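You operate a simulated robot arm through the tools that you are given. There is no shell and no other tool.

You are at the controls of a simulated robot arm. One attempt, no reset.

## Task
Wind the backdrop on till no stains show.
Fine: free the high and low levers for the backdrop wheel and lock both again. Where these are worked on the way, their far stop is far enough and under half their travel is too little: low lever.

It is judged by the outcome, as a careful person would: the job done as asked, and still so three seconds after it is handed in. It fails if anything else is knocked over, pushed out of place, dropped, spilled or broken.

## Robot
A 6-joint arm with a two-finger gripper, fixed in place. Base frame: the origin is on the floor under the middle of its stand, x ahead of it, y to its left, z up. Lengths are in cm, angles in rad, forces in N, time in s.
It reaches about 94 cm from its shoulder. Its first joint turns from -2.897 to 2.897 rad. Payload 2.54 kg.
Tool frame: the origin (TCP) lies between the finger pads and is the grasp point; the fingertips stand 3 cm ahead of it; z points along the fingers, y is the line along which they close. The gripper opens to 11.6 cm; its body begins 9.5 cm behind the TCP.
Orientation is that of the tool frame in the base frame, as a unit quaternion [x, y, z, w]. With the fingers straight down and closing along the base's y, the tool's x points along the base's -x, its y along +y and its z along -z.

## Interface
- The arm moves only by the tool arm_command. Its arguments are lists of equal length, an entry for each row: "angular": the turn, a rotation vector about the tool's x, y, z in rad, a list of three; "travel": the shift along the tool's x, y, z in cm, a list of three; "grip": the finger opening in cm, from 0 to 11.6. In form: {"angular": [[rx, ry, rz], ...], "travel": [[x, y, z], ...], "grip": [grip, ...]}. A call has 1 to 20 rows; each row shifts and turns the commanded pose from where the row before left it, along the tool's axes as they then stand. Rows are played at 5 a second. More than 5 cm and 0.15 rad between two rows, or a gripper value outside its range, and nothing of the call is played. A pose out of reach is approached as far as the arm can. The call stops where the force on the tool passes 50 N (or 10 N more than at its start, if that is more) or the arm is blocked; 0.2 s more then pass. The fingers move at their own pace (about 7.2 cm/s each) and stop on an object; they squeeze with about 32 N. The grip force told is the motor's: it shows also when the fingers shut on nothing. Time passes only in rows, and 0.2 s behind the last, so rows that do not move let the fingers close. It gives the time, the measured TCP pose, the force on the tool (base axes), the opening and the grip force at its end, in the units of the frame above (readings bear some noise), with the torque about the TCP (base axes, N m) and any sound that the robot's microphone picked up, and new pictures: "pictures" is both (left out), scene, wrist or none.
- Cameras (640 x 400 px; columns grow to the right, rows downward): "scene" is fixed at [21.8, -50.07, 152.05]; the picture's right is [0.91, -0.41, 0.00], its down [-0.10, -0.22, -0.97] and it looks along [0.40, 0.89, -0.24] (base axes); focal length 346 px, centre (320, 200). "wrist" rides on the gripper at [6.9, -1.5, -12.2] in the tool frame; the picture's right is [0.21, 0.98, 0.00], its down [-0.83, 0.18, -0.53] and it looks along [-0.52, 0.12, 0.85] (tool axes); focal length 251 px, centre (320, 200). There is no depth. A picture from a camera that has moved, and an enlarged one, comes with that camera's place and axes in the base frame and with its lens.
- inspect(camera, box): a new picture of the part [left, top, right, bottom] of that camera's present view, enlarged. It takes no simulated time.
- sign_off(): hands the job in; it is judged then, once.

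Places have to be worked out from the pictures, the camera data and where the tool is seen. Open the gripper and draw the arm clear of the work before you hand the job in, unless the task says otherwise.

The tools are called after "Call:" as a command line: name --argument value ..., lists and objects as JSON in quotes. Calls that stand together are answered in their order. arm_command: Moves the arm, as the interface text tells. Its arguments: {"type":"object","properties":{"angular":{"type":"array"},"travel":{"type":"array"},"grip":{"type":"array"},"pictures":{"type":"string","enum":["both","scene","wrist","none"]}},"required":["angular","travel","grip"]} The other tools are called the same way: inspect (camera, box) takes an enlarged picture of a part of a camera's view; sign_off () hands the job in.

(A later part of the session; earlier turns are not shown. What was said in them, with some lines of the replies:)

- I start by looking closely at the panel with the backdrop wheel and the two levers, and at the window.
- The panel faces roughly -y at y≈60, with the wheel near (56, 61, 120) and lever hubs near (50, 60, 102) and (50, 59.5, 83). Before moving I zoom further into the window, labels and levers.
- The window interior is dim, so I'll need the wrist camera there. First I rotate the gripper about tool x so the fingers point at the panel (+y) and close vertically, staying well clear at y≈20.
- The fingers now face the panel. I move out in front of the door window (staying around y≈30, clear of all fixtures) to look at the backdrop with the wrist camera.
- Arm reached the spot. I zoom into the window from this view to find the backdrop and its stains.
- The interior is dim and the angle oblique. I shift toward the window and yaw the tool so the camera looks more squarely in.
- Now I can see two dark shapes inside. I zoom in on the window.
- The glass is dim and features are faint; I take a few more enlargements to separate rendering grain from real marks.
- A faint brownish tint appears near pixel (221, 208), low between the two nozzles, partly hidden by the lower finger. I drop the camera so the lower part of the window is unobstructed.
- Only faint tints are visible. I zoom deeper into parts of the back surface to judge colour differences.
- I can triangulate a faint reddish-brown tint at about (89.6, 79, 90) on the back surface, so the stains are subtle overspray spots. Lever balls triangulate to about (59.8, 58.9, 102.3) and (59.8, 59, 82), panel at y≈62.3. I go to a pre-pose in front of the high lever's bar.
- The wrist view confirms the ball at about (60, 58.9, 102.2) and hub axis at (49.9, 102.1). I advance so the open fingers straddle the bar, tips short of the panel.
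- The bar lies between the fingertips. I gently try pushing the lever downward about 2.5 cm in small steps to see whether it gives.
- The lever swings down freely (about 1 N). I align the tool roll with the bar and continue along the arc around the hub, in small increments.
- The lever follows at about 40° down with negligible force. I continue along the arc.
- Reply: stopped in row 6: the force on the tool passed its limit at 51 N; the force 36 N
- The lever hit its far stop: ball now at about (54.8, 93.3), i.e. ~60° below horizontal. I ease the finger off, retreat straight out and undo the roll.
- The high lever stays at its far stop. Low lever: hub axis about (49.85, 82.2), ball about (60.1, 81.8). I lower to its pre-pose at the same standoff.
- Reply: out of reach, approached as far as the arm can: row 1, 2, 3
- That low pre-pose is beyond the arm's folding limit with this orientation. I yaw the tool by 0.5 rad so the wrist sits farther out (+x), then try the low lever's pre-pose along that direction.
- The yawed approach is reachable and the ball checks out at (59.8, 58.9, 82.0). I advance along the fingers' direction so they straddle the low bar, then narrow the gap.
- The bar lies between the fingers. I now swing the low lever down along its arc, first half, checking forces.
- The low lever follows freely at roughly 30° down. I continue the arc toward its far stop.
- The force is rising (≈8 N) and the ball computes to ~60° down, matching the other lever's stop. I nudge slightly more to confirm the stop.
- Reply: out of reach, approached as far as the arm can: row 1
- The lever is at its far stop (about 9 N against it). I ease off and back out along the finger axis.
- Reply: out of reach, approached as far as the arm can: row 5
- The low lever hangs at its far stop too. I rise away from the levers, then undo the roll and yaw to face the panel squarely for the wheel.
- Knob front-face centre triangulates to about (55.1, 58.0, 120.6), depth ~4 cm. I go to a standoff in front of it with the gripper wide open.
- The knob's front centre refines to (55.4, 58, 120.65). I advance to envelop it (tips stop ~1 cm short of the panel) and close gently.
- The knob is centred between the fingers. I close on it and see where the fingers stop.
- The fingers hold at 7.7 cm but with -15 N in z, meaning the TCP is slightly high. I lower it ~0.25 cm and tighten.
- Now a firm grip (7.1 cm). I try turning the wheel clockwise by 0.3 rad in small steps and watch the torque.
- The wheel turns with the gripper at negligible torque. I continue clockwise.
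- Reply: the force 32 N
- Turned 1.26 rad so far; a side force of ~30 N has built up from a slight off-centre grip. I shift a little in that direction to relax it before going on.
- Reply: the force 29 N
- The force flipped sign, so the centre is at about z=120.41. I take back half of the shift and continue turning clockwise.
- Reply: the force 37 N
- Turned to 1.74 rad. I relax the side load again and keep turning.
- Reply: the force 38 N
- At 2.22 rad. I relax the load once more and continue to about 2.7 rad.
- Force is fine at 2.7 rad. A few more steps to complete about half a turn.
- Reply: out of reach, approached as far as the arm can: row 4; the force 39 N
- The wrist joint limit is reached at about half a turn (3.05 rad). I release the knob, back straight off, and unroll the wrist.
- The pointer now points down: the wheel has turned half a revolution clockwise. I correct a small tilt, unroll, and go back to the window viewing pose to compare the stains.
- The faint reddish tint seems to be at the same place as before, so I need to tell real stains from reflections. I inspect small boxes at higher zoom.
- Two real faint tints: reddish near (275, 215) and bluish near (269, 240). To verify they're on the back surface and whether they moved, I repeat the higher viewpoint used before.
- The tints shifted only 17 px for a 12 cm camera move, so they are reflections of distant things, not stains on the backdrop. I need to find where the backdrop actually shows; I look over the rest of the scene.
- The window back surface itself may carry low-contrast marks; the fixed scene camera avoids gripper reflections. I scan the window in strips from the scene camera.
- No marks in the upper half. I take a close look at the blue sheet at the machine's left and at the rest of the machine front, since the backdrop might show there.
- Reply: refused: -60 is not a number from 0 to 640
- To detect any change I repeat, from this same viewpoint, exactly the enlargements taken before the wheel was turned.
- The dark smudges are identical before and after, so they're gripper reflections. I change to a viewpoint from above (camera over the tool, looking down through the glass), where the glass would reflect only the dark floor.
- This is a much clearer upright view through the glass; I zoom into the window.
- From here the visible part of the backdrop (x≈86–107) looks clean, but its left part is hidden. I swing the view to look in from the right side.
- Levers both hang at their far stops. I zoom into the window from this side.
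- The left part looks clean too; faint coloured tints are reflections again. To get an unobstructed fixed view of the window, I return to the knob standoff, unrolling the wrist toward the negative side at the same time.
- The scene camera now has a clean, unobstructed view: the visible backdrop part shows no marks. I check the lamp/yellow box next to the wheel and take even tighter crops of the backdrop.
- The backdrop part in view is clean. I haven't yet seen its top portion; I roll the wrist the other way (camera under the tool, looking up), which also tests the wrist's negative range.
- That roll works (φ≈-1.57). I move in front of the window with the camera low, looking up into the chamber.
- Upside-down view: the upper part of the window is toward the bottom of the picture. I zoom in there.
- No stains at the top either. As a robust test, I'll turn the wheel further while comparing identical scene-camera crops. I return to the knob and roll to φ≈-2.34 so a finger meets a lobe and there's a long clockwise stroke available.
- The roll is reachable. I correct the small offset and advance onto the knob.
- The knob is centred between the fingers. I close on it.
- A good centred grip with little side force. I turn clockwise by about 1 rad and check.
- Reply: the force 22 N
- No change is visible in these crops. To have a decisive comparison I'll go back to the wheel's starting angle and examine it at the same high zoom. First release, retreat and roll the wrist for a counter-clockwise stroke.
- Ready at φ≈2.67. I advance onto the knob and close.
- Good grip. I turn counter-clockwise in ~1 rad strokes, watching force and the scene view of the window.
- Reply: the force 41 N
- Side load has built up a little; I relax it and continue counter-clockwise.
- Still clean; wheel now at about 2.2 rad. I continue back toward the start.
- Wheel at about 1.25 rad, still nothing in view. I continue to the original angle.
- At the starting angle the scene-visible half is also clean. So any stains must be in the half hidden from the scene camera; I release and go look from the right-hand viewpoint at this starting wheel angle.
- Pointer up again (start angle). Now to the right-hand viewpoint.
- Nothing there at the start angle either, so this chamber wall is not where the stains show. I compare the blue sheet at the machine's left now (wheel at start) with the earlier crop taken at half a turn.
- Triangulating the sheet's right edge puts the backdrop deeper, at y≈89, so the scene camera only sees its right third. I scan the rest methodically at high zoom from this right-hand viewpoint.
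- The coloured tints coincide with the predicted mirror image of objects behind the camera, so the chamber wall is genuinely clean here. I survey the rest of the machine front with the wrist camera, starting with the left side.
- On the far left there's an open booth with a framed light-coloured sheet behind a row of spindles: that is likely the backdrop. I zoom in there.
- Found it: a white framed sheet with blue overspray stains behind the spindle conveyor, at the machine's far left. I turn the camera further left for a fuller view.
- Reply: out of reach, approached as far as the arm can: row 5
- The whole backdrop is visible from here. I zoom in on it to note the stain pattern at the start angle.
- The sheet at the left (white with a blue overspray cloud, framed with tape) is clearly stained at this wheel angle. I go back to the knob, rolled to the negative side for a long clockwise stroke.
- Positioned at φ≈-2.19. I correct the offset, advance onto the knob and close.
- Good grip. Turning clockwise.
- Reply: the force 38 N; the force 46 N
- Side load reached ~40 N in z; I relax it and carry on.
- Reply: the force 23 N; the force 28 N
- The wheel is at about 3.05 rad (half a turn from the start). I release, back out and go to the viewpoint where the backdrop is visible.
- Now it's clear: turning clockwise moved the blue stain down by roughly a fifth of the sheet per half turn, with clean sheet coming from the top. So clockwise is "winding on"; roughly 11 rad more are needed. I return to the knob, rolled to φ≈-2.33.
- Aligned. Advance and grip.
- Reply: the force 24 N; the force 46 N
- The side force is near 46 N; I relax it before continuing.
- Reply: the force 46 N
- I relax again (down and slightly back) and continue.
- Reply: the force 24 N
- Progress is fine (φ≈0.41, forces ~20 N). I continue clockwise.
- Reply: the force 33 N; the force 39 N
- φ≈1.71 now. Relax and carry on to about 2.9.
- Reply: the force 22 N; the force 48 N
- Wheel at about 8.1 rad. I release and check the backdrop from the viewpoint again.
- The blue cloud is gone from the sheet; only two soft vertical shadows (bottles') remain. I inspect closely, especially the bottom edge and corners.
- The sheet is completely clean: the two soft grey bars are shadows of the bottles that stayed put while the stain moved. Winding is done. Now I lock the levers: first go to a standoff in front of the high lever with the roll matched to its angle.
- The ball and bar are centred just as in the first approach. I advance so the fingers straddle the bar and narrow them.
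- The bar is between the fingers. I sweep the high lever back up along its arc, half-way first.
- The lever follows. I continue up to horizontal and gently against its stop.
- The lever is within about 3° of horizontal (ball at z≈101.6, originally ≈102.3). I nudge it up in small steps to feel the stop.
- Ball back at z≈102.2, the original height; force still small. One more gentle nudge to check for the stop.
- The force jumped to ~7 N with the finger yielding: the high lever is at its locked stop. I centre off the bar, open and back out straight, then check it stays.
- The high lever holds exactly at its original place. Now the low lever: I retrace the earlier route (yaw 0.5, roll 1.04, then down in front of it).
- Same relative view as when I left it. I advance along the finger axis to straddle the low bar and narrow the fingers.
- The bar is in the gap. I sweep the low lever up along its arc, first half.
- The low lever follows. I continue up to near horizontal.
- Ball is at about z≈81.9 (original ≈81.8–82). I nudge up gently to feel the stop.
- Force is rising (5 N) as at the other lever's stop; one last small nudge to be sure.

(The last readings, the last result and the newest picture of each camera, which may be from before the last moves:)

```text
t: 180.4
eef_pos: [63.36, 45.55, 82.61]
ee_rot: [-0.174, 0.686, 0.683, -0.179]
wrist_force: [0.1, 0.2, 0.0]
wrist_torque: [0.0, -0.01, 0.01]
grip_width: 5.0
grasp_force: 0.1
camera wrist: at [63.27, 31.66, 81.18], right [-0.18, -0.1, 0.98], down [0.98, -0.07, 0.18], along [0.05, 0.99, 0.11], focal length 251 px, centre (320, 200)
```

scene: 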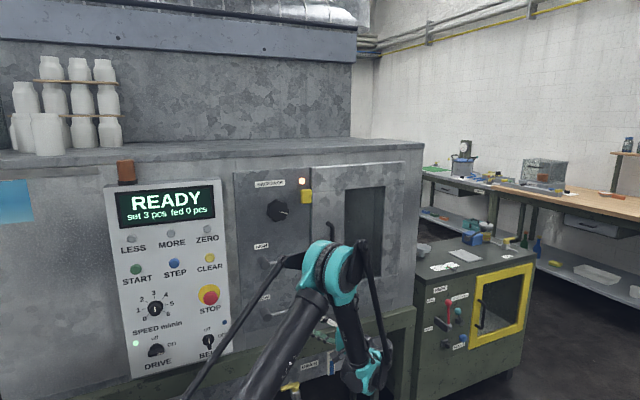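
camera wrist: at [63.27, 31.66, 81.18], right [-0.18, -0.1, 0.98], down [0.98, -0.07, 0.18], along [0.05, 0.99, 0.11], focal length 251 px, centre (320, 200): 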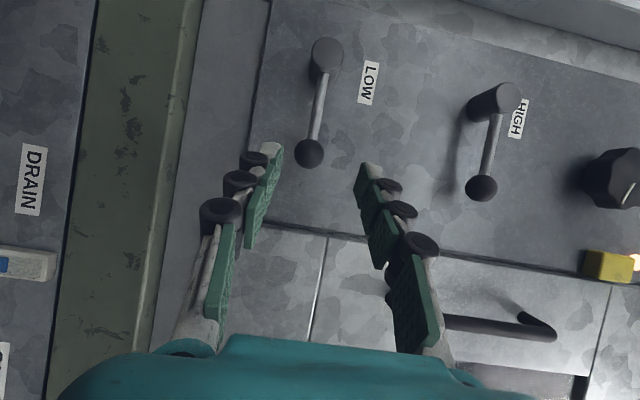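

Both levers are back at their original locked positions. I do a final check of the backdrop from the viewpoint, rising clear of the panel first.

Call:
arm_command --angular '[[0, 0, 0], [0, 0, 0], [0, 0, 0], [0, 0, 0], [0, 0, 0], [0, 0, 0.1428], [0, 0, 0.1428], [0, 0, 0.1428], [0, 0, 0.1428], [0, 0, 0.1428], [0, 0, 0.1428], [0, 0, 0.1428], [0, 0, 0.1428], [0, 0, 0.1428], [0, 0, 0.1428], [0, 0, 0.1428]]' --travel '[[0, 4, -1], [0, 4, -1], [0, 4, -1], [0, 4, -1], [0, 4, -1], [0, 0, 0], [0, 0, 0], [0, 0, 0], [0, 0, 0], [0, 0, 0], [0, 0, 0], [0, 0, 0], [0, 0, 0], [0, 0, 0], [0, 0, 0], [0, 0, 0]]' --grip '[8, 11, 11, 11, 11, 11, 11, 11, 11, 11, 11, 11, 11, 11, 11, 11]' --pictures "none"

Call:
arm_command --angular '[[0, 0, 0], [0, 0, 0], [0, 0, 0], [0, 0, 0], [0, 0, 0], [0, 0, 0], [0, 0, 0], [0, 0, 0], [0, 0, 0], [0, 0, 0], [0.12, 0, 0], [0.12, 0, 0], [0.12, 0, 0], [0.12, 0, 0], [0, 0, 0]]' --travel '[[2.59, -3.24, 0.6], [2.59, -3.24, 0.6], [2.59, -3.24, 0.6], [2.59, -3.24, 0.6], [2.59, -3.24, 0.6], [2.59, -3.24, 0.6], [2.59, -3.24, 0.6], [2.59, -3.24, 0.6], [2.59, -3.24, 0.6], [2.59, -3.24, 0.6], [0, 0, 0], [0, 0, 0], [0, 0, 0], [0, 0, 0], [0, 0, 0]]' --grip '[11.6, 11.6, 11.6, 11.6, 11.6, 11.6, 11.6, 11.6, 11.6, 11.6, 11.6, 11.6, 11.6, 11.6, 11.6]'

Call:
inspect --camera "wrist" --box '[215, 10, 285, 130]'

Call:
inspect --camera "scene" --box '[230, 165, 330, 335]'

```text
t: 183.8
eef_pos: [65.9, 41.38, 102.69]
ee_rot: [-0.364, -0.608, -0.356, 0.609]
wrist_force: [0.5, 0.4, 0.1]
wrist_torque: [0.0, -0.03, 0.01]
grip_width: 11.01
grasp_force: 0.0
```

```text
t: 187.0
eef_pos: [34.73, 31.31, 128.56]
ee_rot: [-0.207, -0.676, -0.202, 0.678]
wrist_force: [-0.4, 0.0, 0.5]
wrist_torque: [0.02, 0.01, 0.0]
grip_width: 11.6
grasp_force: 0.2
camera wrist: at [44.08, 23.32, 135.72], right [0.54, 0.82, 0.21], down [0.54, -0.15, -0.83], along [-0.64, 0.56, -0.52], focal length 251 px, centre (320, 200)
```

scene: 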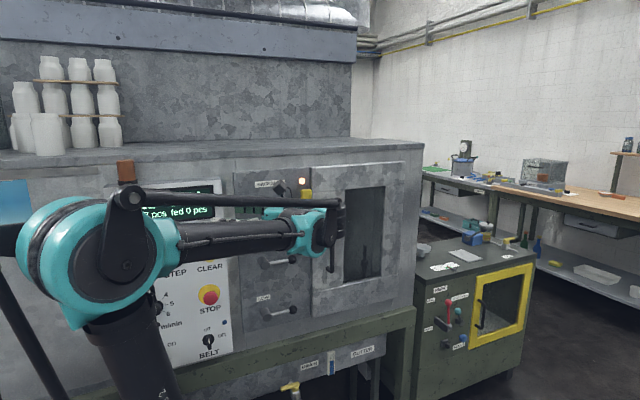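
wrist: 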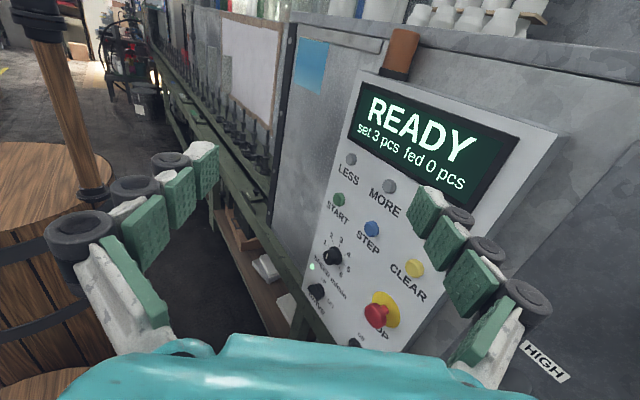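

```text
3.33 times, centred on (250, 70) of wrist
camera zoom: at [44.08, 23.32, 135.72], right [0.54, 0.82, 0.21], down [0.54, -0.15, -0.83], along [-0.64, 0.56, -0.52], focal length 838 px, centre (553, 633)
```

zoom: 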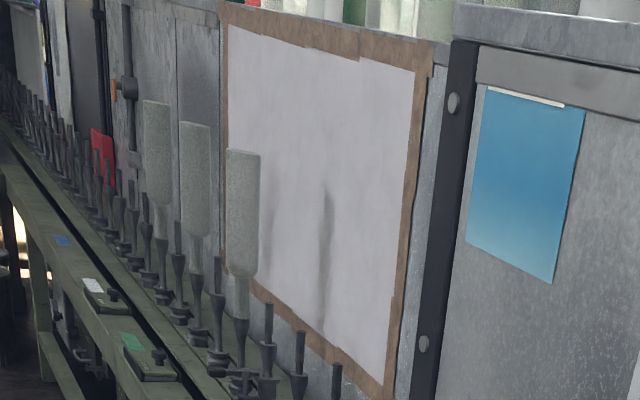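

```text
2.35 times, centred on (280, 250) of scene
camera zoom: at [21.8, -50.07, 152.05], right [0.91, -0.41, 0.0], down [-0.1, -0.22, -0.97], along [0.4, 0.89, -0.24], focal length 813 px, centre (414, 82)
```

zoom: 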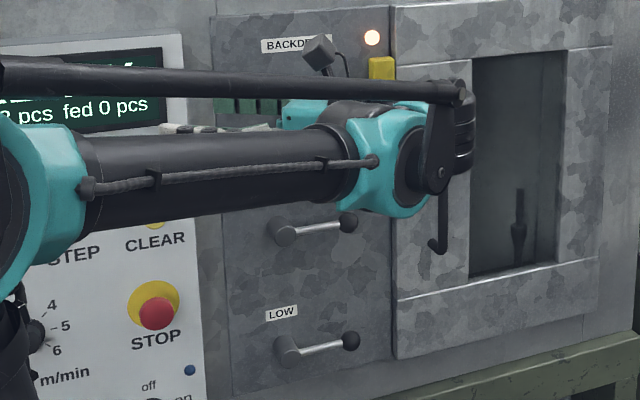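

Backdrop clean and both levers horizontal. I take one more close look at the sheet's edges before parking.

Call:
inspect --camera "wrist" --box '[215, 10, 285, 60]'

Call:
inspect --camera "wrist" --box '[215, 55, 285, 105]'

Call:
inspect --camera "wrist" --box '[225, 90, 285, 132]'

```text
8.00 times, centred on (250, 35) of wrist
camera zoom: at [44.08, 23.32, 135.72], right [0.54, 0.82, 0.21], down [0.54, -0.15, -0.83], along [-0.64, 0.56, -0.52], focal length 2012 px, centre (880, 1520)
```

zoom: 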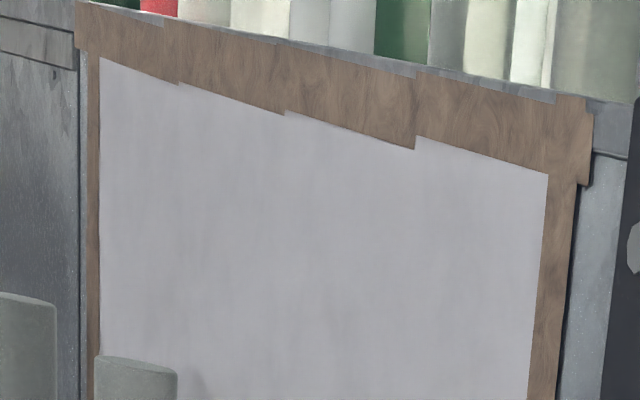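

```text
8.00 times, centred on (250, 80) of wrist
camera zoom: at [44.08, 23.32, 135.72], right [0.54, 0.82, 0.21], down [0.54, -0.15, -0.83], along [-0.64, 0.56, -0.52], focal length 2012 px, centre (880, 1160)
```

zoom: 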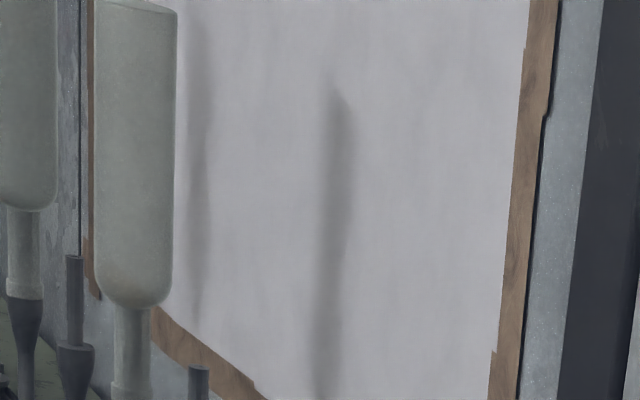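

```text
9.52 times, centred on (255, 111) of wrist
camera zoom: at [44.08, 23.32, 135.72], right [0.54, 0.82, 0.21], down [0.54, -0.15, -0.83], along [-0.64, 0.56, -0.52], focal length 2395 px, centre (939, 1048)
```

zoom: 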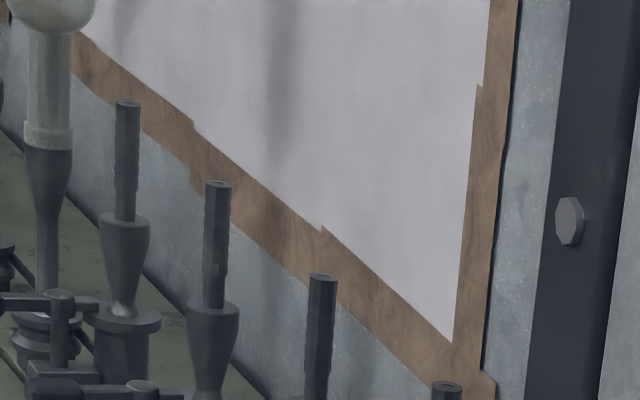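

The sheet is spotless (the soft bars are shadows that continue onto the metal below it). I draw the arm back clear of the panel, near its starting place, gripper open.

Call:
arm_command --angular '[[-0.14, 0, 0], [-0.14, 0, 0], [-0.14, 0, 0], [-0.14, 0, 0], [-0.14, 0, 0], [-0.14, 0, 0], [-0.14, 0, 0], [0, 0, 0], [0, 0, 0], [0, 0, 0], [0, 0, 0], [0, 0, 0], [0, 0, 0]]' --travel '[[0, 0, 0], [0, 0, 0], [0, 0, 0], [0, 0, 0], [0, 0, 0], [0, 0, 0], [0, 0, 0], [1.6, 1.3, -3.3], [1.6, 1.3, -3.3], [1.6, 1.3, -3.3], [1.6, 1.3, -3.3], [0, 0, 0], [0, 0, 0]]' --grip '[11.6, 11.6, 11.6, 11.6, 11.6, 11.6, 11.6, 11.6, 11.6, 11.6, 11.6, 11.6, 11.6]'

Call:
inspect --camera "scene" --box '[230, 165, 330, 335]'

```text
t: 189.8
eef_pos: [39.97, 18.1, 135.4]
ee_rot: [0.502, 0.501, 0.497, -0.5]
wrist_force: [-0.4, 0.1, 0.2]
wrist_torque: [0.0, -0.04, 0.02]
grip_width: 11.6
grasp_force: 0.1
camera wrist: at [38.57, 6.04, 142.29], right [0.98, 0.01, 0.21], down [0.18, -0.54, -0.82], along [0.11, 0.84, -0.53], focal length 251 px, centre (320, 200)
```

scene: 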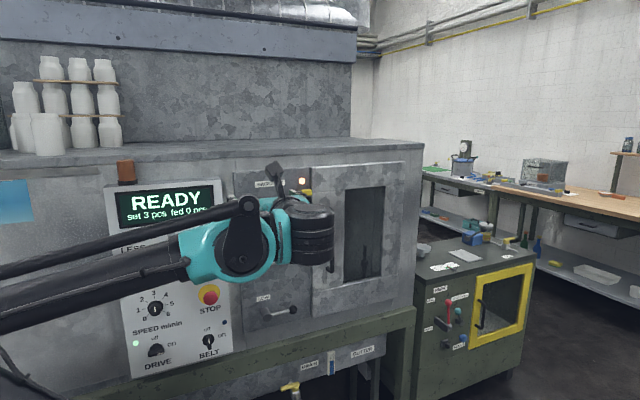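
wrist: 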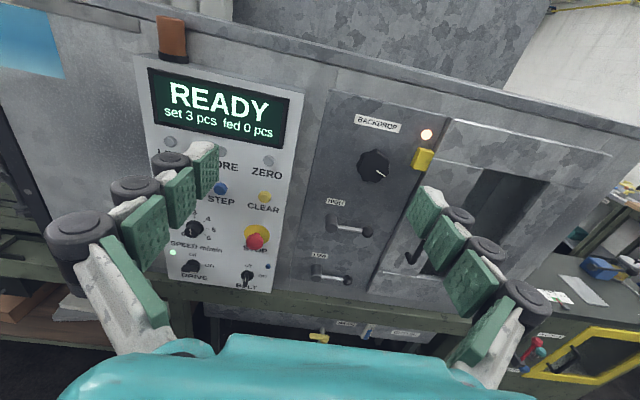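

```text
2.35 times, centred on (280, 250) of scene
camera zoom: at [21.8, -50.07, 152.05], right [0.91, -0.41, 0.0], down [-0.1, -0.22, -0.97], along [0.4, 0.89, -0.24], focal length 813 px, centre (414, 82)
```

zoom: 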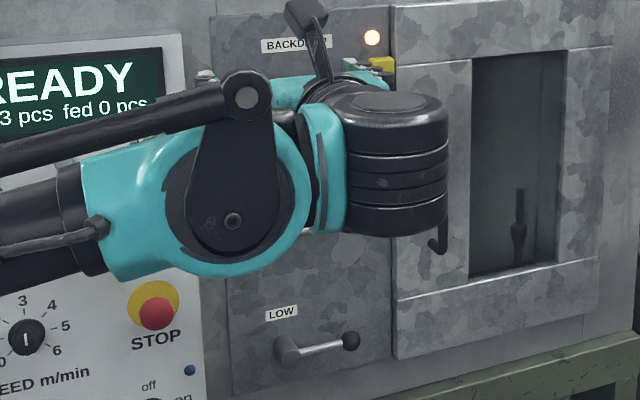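

Everything is in order: the backdrop is clean, both levers are back at their horizontal locked stops, the HMI is unchanged (READY, set 3, fed 0), the gripper is open and the arm is clear. I hand the job in.

Call:
sign_off

```text
The job is handed in.
```

The backdrop is wound on until no stains show. Both the high and low levers are locked again at their original horizontal stops.

- **Backdrop:** The stained sheet hangs at the far left, behind the row of spindles. It took just over one net clockwise turn of the wheel for the blue stain to run off the bottom. A last close look after locking showed clean paper. Only the soft shadows of the bottles remain on it. One bottle hides a narrow strip at the lower left of the sheet, so I could not see that part directly.
- **Extra turning:** I first took the chamber behind the door window for the backdrop. Because of that I turned the wheel about two-thirds of a turn clockwise and back again before finding the right sheet.
- **Levers:** I swung each one down to its far stop, about 60° below horizontal, before winding. Afterwards I raised each until it met its upper stop. Neither moved when I let go.
- **Elsewhere:** I saw nothing knocked or displaced, and the display still read READY, set 3, fed 0. The gripper is open and the arm is drawn back near its starting place.
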